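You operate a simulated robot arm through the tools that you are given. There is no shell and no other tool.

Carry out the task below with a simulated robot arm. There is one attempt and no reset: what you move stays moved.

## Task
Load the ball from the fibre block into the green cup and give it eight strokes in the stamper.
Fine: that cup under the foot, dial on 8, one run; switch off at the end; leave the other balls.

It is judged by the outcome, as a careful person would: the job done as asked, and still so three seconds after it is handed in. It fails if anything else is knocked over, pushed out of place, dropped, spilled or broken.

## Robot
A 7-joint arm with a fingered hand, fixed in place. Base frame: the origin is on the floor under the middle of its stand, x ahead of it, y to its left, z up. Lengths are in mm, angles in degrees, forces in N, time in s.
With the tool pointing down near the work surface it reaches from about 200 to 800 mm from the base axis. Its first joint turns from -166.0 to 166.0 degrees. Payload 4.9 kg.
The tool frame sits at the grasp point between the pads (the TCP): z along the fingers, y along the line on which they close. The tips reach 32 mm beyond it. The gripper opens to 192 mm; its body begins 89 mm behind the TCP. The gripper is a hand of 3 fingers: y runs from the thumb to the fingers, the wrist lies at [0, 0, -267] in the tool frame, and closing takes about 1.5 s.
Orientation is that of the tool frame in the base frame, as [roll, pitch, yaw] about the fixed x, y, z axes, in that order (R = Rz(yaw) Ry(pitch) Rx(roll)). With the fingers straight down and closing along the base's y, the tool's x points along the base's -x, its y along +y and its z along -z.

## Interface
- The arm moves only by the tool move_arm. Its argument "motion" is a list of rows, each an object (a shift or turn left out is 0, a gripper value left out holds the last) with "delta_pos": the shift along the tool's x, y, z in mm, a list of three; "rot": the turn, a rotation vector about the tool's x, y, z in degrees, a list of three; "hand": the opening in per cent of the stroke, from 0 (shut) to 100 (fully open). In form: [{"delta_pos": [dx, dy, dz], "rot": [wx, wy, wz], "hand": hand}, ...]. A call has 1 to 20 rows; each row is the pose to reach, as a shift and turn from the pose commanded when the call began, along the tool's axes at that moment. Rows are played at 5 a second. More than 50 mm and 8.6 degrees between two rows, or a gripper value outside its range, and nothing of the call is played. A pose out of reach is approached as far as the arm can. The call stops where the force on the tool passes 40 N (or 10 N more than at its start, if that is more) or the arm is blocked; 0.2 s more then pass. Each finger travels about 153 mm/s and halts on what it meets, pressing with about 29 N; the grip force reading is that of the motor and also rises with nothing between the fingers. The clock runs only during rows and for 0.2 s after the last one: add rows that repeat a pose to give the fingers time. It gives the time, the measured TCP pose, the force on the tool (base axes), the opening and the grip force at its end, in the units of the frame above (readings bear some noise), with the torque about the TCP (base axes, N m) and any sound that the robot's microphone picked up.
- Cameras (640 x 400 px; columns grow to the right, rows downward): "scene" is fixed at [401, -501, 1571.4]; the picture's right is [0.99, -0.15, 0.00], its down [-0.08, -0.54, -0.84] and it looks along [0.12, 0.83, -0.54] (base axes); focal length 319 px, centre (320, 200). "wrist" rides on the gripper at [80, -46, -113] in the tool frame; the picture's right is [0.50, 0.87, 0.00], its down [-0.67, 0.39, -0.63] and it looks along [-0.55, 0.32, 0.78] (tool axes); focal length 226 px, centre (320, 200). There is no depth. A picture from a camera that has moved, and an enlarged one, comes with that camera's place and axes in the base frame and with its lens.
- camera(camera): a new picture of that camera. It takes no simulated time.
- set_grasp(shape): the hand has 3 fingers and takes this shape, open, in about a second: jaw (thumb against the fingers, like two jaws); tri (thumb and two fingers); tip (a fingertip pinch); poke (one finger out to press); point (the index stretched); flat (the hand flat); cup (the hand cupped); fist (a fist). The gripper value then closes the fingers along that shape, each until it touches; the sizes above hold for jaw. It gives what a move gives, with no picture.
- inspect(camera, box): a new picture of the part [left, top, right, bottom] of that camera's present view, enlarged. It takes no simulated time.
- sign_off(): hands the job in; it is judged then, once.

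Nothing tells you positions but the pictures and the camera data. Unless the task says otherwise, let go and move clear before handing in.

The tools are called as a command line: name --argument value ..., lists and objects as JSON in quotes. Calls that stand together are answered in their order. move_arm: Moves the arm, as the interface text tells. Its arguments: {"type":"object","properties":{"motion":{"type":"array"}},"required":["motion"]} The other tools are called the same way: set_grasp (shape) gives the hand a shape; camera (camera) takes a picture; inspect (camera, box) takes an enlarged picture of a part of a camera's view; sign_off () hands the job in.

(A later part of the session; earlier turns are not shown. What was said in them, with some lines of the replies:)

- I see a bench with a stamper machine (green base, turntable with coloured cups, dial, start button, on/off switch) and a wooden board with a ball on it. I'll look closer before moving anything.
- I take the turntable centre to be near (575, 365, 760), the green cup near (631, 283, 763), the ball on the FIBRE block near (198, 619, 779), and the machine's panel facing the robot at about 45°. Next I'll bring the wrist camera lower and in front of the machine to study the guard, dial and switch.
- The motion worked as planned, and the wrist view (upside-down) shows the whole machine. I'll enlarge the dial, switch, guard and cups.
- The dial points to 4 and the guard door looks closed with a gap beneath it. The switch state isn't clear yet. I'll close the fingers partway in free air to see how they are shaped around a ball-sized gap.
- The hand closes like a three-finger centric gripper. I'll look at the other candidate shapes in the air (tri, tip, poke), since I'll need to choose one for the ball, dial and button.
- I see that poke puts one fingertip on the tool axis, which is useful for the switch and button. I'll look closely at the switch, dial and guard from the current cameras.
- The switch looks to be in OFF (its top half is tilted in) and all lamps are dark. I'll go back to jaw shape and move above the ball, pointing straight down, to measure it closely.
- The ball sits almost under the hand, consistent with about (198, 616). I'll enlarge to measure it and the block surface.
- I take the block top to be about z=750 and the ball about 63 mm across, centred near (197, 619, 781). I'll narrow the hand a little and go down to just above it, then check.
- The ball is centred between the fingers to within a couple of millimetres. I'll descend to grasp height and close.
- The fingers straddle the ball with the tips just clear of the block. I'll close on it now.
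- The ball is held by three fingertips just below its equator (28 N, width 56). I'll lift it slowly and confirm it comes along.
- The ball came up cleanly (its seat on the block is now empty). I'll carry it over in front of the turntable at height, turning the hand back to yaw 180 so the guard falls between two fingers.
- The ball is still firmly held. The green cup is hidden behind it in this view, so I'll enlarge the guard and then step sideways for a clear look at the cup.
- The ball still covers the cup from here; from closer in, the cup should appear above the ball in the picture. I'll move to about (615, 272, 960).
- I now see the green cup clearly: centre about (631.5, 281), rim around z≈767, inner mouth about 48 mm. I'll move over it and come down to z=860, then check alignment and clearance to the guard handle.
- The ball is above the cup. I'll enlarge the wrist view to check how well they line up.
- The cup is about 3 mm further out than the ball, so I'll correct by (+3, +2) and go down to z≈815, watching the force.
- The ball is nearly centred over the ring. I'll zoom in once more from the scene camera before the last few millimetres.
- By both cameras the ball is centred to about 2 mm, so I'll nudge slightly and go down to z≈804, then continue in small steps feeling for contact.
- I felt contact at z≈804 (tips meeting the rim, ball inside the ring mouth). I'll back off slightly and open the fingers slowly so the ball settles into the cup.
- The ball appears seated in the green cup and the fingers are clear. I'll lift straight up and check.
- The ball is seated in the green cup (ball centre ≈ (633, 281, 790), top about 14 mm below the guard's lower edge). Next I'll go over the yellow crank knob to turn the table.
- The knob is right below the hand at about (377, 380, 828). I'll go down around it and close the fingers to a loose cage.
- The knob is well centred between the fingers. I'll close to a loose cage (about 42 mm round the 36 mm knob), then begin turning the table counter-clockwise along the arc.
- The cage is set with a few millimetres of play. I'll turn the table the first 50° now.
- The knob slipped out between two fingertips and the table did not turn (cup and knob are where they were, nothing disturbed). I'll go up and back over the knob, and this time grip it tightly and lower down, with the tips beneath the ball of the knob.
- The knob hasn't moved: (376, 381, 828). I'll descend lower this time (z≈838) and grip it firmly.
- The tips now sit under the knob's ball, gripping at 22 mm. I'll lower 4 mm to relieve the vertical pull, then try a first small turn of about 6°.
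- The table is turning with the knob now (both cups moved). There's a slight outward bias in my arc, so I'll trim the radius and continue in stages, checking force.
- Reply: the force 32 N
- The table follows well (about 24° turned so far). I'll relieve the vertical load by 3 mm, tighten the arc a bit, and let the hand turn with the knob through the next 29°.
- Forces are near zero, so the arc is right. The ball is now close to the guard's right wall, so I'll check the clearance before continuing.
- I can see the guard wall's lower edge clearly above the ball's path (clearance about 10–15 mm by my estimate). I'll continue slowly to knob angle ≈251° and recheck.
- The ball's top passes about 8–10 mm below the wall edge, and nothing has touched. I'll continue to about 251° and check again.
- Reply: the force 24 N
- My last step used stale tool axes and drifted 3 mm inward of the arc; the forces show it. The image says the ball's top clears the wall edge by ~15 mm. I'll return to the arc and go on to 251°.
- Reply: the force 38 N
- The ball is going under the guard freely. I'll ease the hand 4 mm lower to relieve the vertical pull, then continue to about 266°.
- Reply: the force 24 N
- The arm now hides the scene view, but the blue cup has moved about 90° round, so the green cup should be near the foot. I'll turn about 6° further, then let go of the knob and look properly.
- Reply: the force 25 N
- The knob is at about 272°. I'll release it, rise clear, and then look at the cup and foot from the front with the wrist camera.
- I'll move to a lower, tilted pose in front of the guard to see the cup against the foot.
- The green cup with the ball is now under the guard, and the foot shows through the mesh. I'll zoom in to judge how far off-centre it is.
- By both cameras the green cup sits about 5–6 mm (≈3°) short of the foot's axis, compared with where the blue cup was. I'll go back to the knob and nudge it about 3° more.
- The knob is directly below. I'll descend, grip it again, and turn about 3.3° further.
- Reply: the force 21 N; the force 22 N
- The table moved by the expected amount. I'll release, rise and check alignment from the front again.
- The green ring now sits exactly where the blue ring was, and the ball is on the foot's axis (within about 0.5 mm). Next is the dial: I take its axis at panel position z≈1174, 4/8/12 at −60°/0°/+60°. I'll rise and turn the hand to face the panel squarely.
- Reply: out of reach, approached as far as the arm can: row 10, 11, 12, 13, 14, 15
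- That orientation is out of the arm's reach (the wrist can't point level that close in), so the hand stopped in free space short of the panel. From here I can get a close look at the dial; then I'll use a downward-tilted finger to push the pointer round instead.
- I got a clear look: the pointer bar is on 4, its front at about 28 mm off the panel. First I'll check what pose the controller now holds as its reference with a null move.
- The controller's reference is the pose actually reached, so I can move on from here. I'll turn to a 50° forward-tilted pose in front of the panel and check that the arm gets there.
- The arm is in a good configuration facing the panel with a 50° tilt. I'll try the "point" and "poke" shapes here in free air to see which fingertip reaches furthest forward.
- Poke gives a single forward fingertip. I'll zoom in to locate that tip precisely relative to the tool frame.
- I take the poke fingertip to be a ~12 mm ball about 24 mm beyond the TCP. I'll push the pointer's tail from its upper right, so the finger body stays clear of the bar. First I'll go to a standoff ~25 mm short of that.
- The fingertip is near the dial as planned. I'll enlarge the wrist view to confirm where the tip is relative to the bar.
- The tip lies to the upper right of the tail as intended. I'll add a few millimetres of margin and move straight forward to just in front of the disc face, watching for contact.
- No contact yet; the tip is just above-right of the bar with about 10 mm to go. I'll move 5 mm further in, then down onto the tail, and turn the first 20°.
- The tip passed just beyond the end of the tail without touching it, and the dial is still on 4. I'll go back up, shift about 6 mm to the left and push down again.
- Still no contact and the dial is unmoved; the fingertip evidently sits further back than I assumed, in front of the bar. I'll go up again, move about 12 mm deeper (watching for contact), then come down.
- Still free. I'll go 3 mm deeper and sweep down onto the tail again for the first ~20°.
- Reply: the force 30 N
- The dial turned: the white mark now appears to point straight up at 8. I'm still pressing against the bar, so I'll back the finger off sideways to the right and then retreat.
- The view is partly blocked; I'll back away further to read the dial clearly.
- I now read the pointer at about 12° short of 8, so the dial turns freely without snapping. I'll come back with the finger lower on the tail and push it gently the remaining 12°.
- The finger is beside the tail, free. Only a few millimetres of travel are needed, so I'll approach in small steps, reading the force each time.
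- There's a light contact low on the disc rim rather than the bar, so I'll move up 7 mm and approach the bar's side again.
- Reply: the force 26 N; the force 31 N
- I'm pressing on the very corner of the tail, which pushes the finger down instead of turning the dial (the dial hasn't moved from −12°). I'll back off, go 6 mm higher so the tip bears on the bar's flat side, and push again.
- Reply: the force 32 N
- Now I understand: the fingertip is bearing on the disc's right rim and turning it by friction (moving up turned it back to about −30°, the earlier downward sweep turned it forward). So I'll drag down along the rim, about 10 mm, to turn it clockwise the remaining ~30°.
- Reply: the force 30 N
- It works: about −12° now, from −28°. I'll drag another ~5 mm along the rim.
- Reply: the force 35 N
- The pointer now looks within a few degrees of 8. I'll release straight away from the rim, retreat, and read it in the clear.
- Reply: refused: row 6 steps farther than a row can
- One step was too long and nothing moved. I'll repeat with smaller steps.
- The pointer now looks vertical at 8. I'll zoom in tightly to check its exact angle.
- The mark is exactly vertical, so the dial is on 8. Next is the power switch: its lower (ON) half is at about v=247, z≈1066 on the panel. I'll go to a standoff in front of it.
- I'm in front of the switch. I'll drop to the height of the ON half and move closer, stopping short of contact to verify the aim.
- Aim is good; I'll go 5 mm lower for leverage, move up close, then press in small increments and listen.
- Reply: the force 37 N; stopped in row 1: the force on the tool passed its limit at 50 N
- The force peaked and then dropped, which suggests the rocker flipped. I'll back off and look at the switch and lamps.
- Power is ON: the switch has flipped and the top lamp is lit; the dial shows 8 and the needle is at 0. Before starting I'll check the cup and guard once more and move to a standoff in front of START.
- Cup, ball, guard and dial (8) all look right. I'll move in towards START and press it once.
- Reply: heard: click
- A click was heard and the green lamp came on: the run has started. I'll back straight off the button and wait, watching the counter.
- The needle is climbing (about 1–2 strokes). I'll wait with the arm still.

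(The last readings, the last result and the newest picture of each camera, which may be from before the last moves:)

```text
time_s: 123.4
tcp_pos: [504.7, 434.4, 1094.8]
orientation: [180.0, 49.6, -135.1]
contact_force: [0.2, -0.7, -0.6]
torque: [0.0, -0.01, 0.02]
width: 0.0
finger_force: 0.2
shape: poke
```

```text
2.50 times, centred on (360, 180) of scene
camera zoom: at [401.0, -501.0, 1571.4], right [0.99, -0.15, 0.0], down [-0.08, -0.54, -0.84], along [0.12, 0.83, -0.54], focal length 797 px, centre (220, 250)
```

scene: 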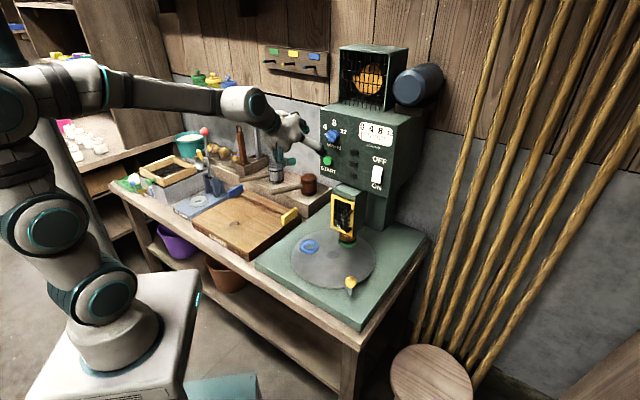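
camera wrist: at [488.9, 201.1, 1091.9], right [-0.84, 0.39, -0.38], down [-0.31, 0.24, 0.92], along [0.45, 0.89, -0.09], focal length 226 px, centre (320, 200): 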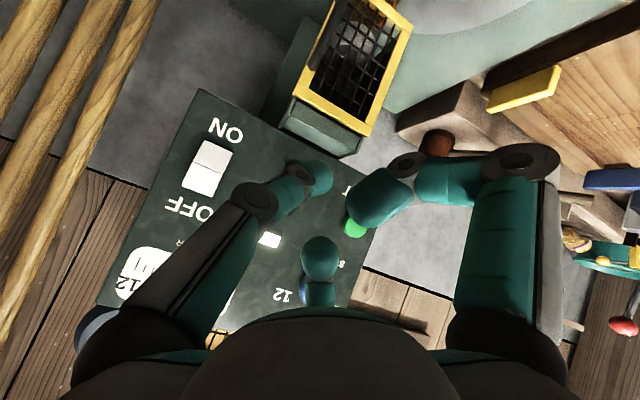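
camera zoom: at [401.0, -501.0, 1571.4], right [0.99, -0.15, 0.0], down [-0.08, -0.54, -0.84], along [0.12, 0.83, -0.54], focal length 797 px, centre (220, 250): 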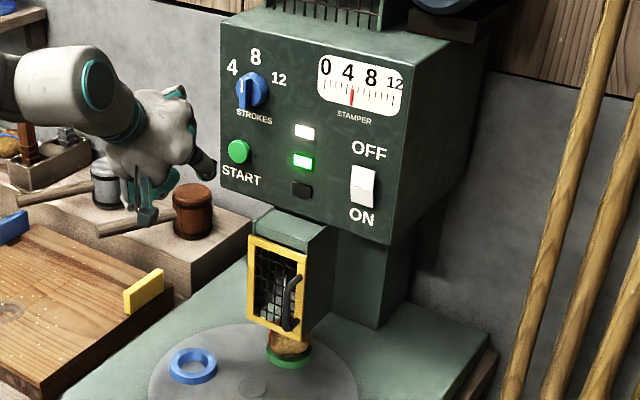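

The needle is past 4. I'll wait a further 3–4 seconds for it to finish at 8.

move_arm --motion '[{"delta_pos": [0, 0, 0]}, {"delta_pos": [0, 0, 0]}, {"delta_pos": [0, 0, 0]}, {"delta_pos": [0, 0, 0]}, {"delta_pos": [0, 0, 0]}, {"delta_pos": [0, 0, 0]}, {"delta_pos": [0, 0, 0]}, {"delta_pos": [0, 0, 0]}, {"delta_pos": [0, 0, 0]}, {"delta_pos": [0, 0, 0]}, {"delta_pos": [0, 0, 0]}, {"delta_pos": [0, 0, 0]}, {"delta_pos": [0, 0, 0]}, {"delta_pos": [0, 0, 0]}, {"delta_pos": [0, 0, 0]}, {"delta_pos": [0, 0, 0]}, {"delta_pos": [0, 0, 0]}]'

inspect --camera "scene" --box '[310, 100, 410, 260]'

inspect --camera "scene" --box '[360, 115, 420, 165]'

```text
time_s: 127.0
tcp_pos: [504.5, 435.4, 1094.5]
orientation: [179.9, 49.6, -135.1]
contact_force: [0.3, 0.0, 0.4]
torque: [0.0, 0.01, -0.02]
width: 0.0
finger_force: 0.0
shape: poke
```

```text
2.50 times, centred on (360, 180) of scene
camera zoom: at [401.0, -501.0, 1571.4], right [0.99, -0.15, 0.0], down [-0.08, -0.54, -0.84], along [0.12, 0.83, -0.54], focal length 797 px, centre (220, 250)
```

zoom: 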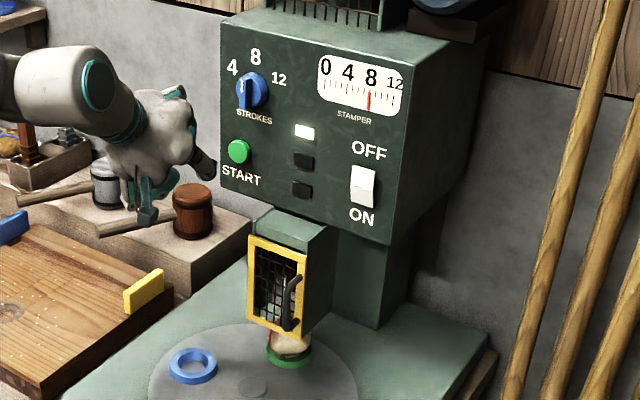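

```text
8.00 times, centred on (390, 140) of scene
camera zoom: at [401.0, -501.0, 1571.4], right [0.99, -0.15, 0.0], down [-0.08, -0.54, -0.84], along [0.12, 0.83, -0.54], focal length 2551 px, centre (-240, 680)
```

zoom: 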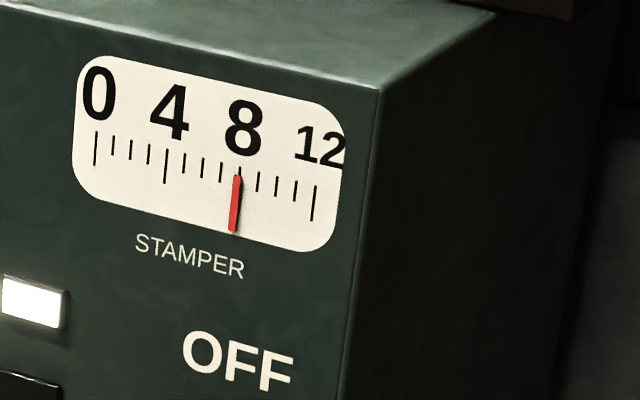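

The run is complete: needle exactly at 8, the green lamp has gone out, and the ball looks finished. Now I'll go to the OFF (upper) half of the switch.

move_arm --motion '[{"delta_pos": [-2, -24, -1]}, {"delta_pos": [-5, -49, -2]}, {"delta_pos": [-10, -74, -3]}, {"delta_pos": [-15, -98, -4]}, {"delta_pos": [-20, -123, -4]}, {"delta_pos": [-26, -148, -3]}, {"delta_pos": [-33, -172, 1]}, {"delta_pos": [-40, -197, 5.3]}, {"delta_pos": [-40, -197, 5.3]}]'

inspect --camera "wrist" --box '[240, 90, 400, 240]'

inspect --camera "scene" --box '[345, 130, 405, 200]'

```text
time_s: 129.0
tcp_pos: [666.1, 317.4, 1121.5]
orientation: [179.9, 49.5, -135.2]
contact_force: [0.3, 0.1, -0.3]
torque: [0.03, 0.05, 0.01]
width: 0.0
finger_force: 0.0
shape: poke
```

```text
2.67 times, centred on (320, 165) of wrist
camera zoom: at [602.3, 187.0, 1134.6], right [-0.84, 0.39, -0.38], down [-0.3, 0.24, 0.92], along [0.45, 0.89, -0.09], focal length 603 px, centre (320, 293)
```

zoom: 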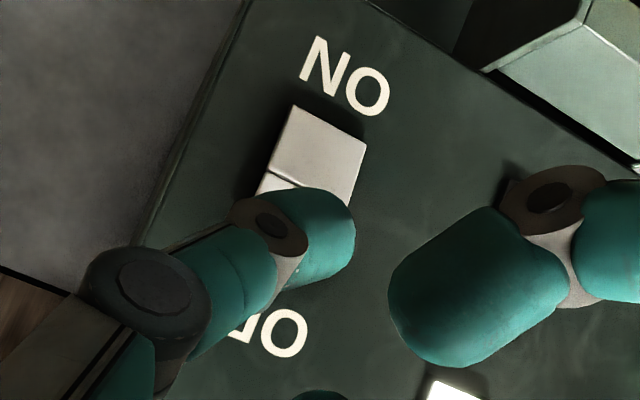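

```text
5.71 times, centred on (375, 165) of scene
camera zoom: at [401.0, -501.0, 1571.4], right [0.99, -0.15, 0.0], down [-0.08, -0.54, -0.84], along [0.12, 0.83, -0.54], focal length 1822 px, centre (6, 400)
```

zoom: 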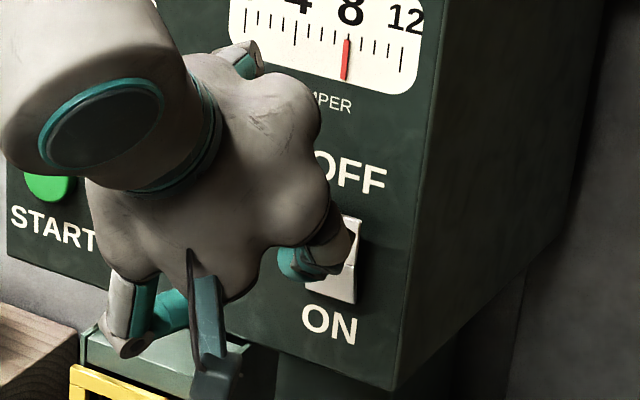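

The tip is lined up with the OFF half. I'll move in and press until it flips.

move_arm --motion '[{"delta_pos": [-6.5, 0, 7.6]}, {"delta_pos": [-12.3, 0, 14.5]}, {"delta_pos": [-17.5, 0, 20.6]}, {"delta_pos": [-21.4, 0, 25.1]}, {"delta_pos": [-24, 0, 28.2]}, {"delta_pos": [-26.6, 0, 31.2]}, {"delta_pos": [-28.5, 0, 33.5]}, {"delta_pos": [-28.5, 0, 33.5]}]'

inspect --camera "scene" --box '[320, 110, 410, 200]'

```text
time_s: 130.7
tcp_pos: [695.4, 343.4, 1121.7]
orientation: [180.0, 49.2, -135.2]
contact_force: [-13.4, -10.5, 5.8]
torque: [-0.09, 0.14, 0.08]
width: 0.1
finger_force: 0.2
shape: poke
stopped in row 8: the force on the tool passed its limit at 42 N (the readings are from after the stop); the commanded pose is now the measured one
```

```text
4.44 times, centred on (365, 155) of scene
camera zoom: at [401.0, -501.0, 1571.4], right [0.99, -0.15, 0.0], down [-0.08, -0.54, -0.84], along [0.12, 0.83, -0.54], focal length 1417 px, centre (120, 400)
```

zoom: 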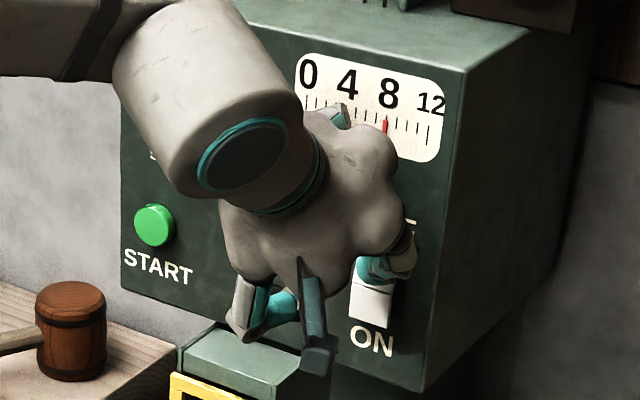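

The press reached the force limit and stopped. I'll back away to see whether the switch flipped and the lamp went out.

move_arm --motion '[{"delta_pos": [9, 0, -11]}, {"delta_pos": [22, 0, -26]}, {"delta_pos": [38, 0, -45]}, {"delta_pos": [55, 15, -65]}, {"delta_pos": [70, 40, -84]}, {"delta_pos": [70, 70, -84]}, {"delta_pos": [70, 90, -84]}, {"delta_pos": [70, 90, -84]}]'

inspect --camera "scene" --box '[310, 100, 410, 200]'

inspect --camera "scene" --box '[360, 150, 400, 195]'

camera --camera "wrist"

```text
time_s: 132.4
tcp_pos: [555.1, 330.8, 1121.9]
orientation: [180.0, 49.3, -135.2]
contact_force: [-0.1, -0.3, 1.0]
torque: [0.02, -0.02, -0.02]
width: 0.1
finger_force: 0.0
shape: poke
```

```text
4.00 times, centred on (360, 150) of scene
camera zoom: at [401.0, -501.0, 1571.4], right [0.99, -0.15, 0.0], down [-0.08, -0.54, -0.84], along [0.12, 0.83, -0.54], focal length 1275 px, centre (160, 400)
```

zoom: 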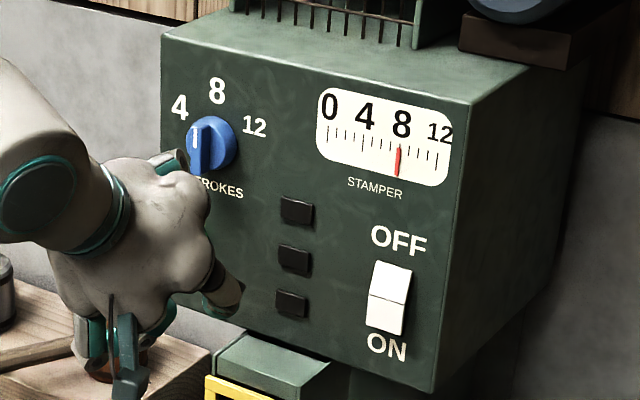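

```text
8.89 times, centred on (380, 172) of scene
camera zoom: at [401.0, -501.0, 1571.4], right [0.99, -0.15, 0.0], down [-0.08, -0.54, -0.84], along [0.12, 0.83, -0.54], focal length 2834 px, centre (-213, 444)
```

zoom: 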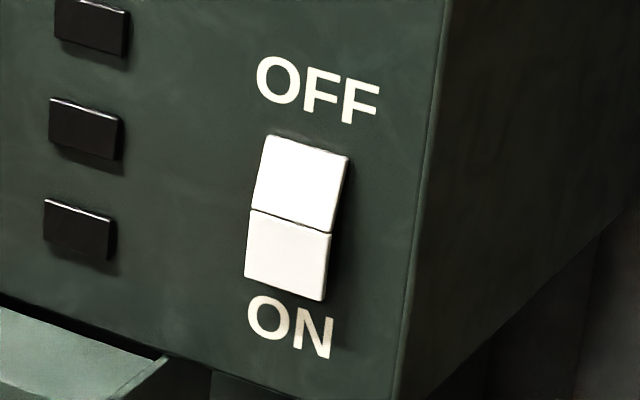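

```text
taken
camera wrist: at [489.7, 201.3, 1135.7], right [-0.84, 0.38, -0.38], down [-0.3, 0.25, 0.92], along [0.45, 0.89, -0.09], focal length 226 px, centre (320, 200)
```

wrist: 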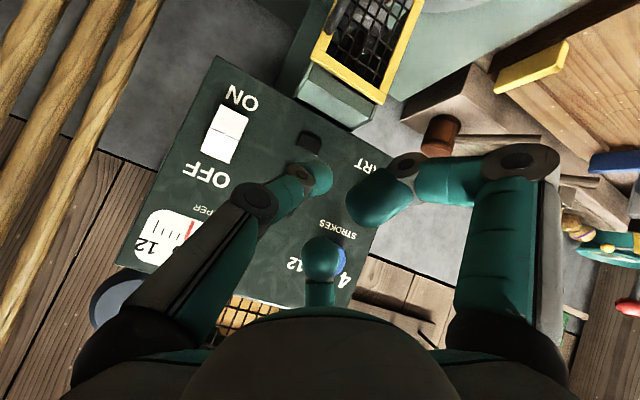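

The switch is back in OFF with all lamps dark, the needle stands at 8 and the dial at 8. I'll retreat well clear and do a last check of the whole scene.

move_arm --motion '[{"delta_pos": [10, 5, -30]}, {"delta_pos": [21, 10, -61]}, {"delta_pos": [31, 15, -92]}, {"delta_pos": [42, 20, -122]}, {"delta_pos": [52, 25, -153]}, {"delta_pos": [52, 25, -153]}]'

camera --camera "scene"

inspect --camera "scene" --box '[240, 110, 440, 330]'

inspect --camera "scene" --box '[310, 170, 390, 260]'

inspect --camera "scene" --box '[100, 110, 320, 260]'

```text
time_s: 133.8
tcp_pos: [432.3, 244.5, 1182.5]
orientation: [179.9, 49.3, -135.2]
contact_force: [0.5, 0.5, 0.0]
torque: [0.01, 0.01, -0.02]
width: 0.0
finger_force: 0.1
shape: poke
```

```text
taken
```

scene: 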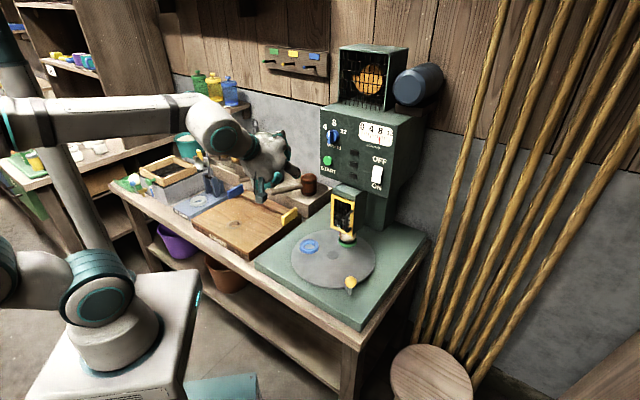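

```text
1.82 times, centred on (340, 220) of scene
camera zoom: at [401.0, -501.0, 1571.4], right [0.99, -0.15, 0.0], down [-0.08, -0.54, -0.84], along [0.12, 0.83, -0.54], focal length 580 px, centre (284, 164)
```

zoom: 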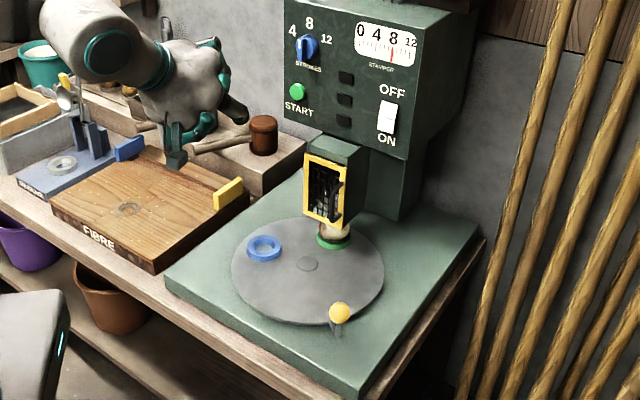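

```text
4.44 times, centred on (350, 215) of scene
camera zoom: at [401.0, -501.0, 1571.4], right [0.99, -0.15, 0.0], down [-0.08, -0.54, -0.84], along [0.12, 0.83, -0.54], focal length 1417 px, centre (187, 133)
```

zoom: 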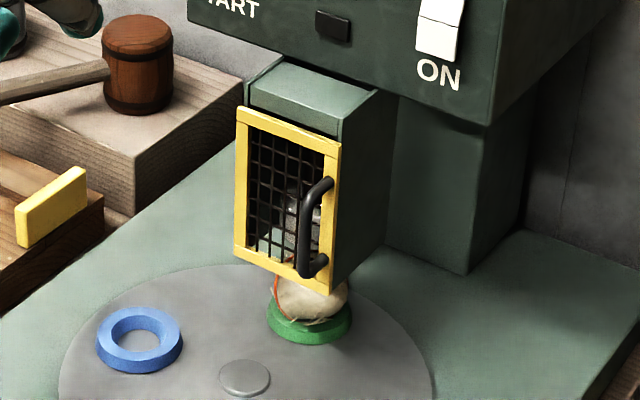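

```text
2.67 times, centred on (210, 185) of scene
camera zoom: at [401.0, -501.0, 1571.4], right [0.99, -0.15, 0.0], down [-0.08, -0.54, -0.84], along [0.12, 0.83, -0.54], focal length 850 px, centre (613, 240)
```

zoom: 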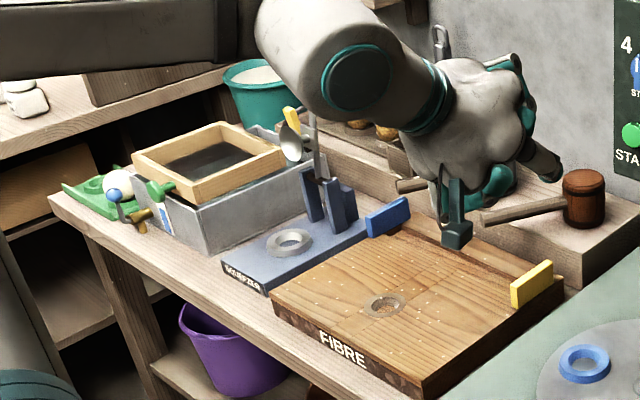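

I can see the stamped ball sitting in the green cup under the foot. The counter is at 8, the dial is on 8, the switch is OFF with the lamps dark, and everything else is in its place. The hand is empty and clear, so I'll hand the job in.

sign_off

```text
The job is handed in.
```

The job is done and handed in. The ball from the fibre block is in the green cup under the foot, and it got one run of eight strokes.

- **Run:** I pressed START once with the dial on 8. The counter stopped at 8 and the running lamp went out by itself.
- **Power:** the switch is back in OFF and all the lamps are dark.
- **Everything else:** in the final pictures nothing else looks moved or knocked over, and I did not touch the other balls. The hand is empty and clear of the machine.

Turning the table took two tries, because the crank knob slipped from my first grip without the table moving. The dial also took several pushes to reach 8, all before I switched on the power.
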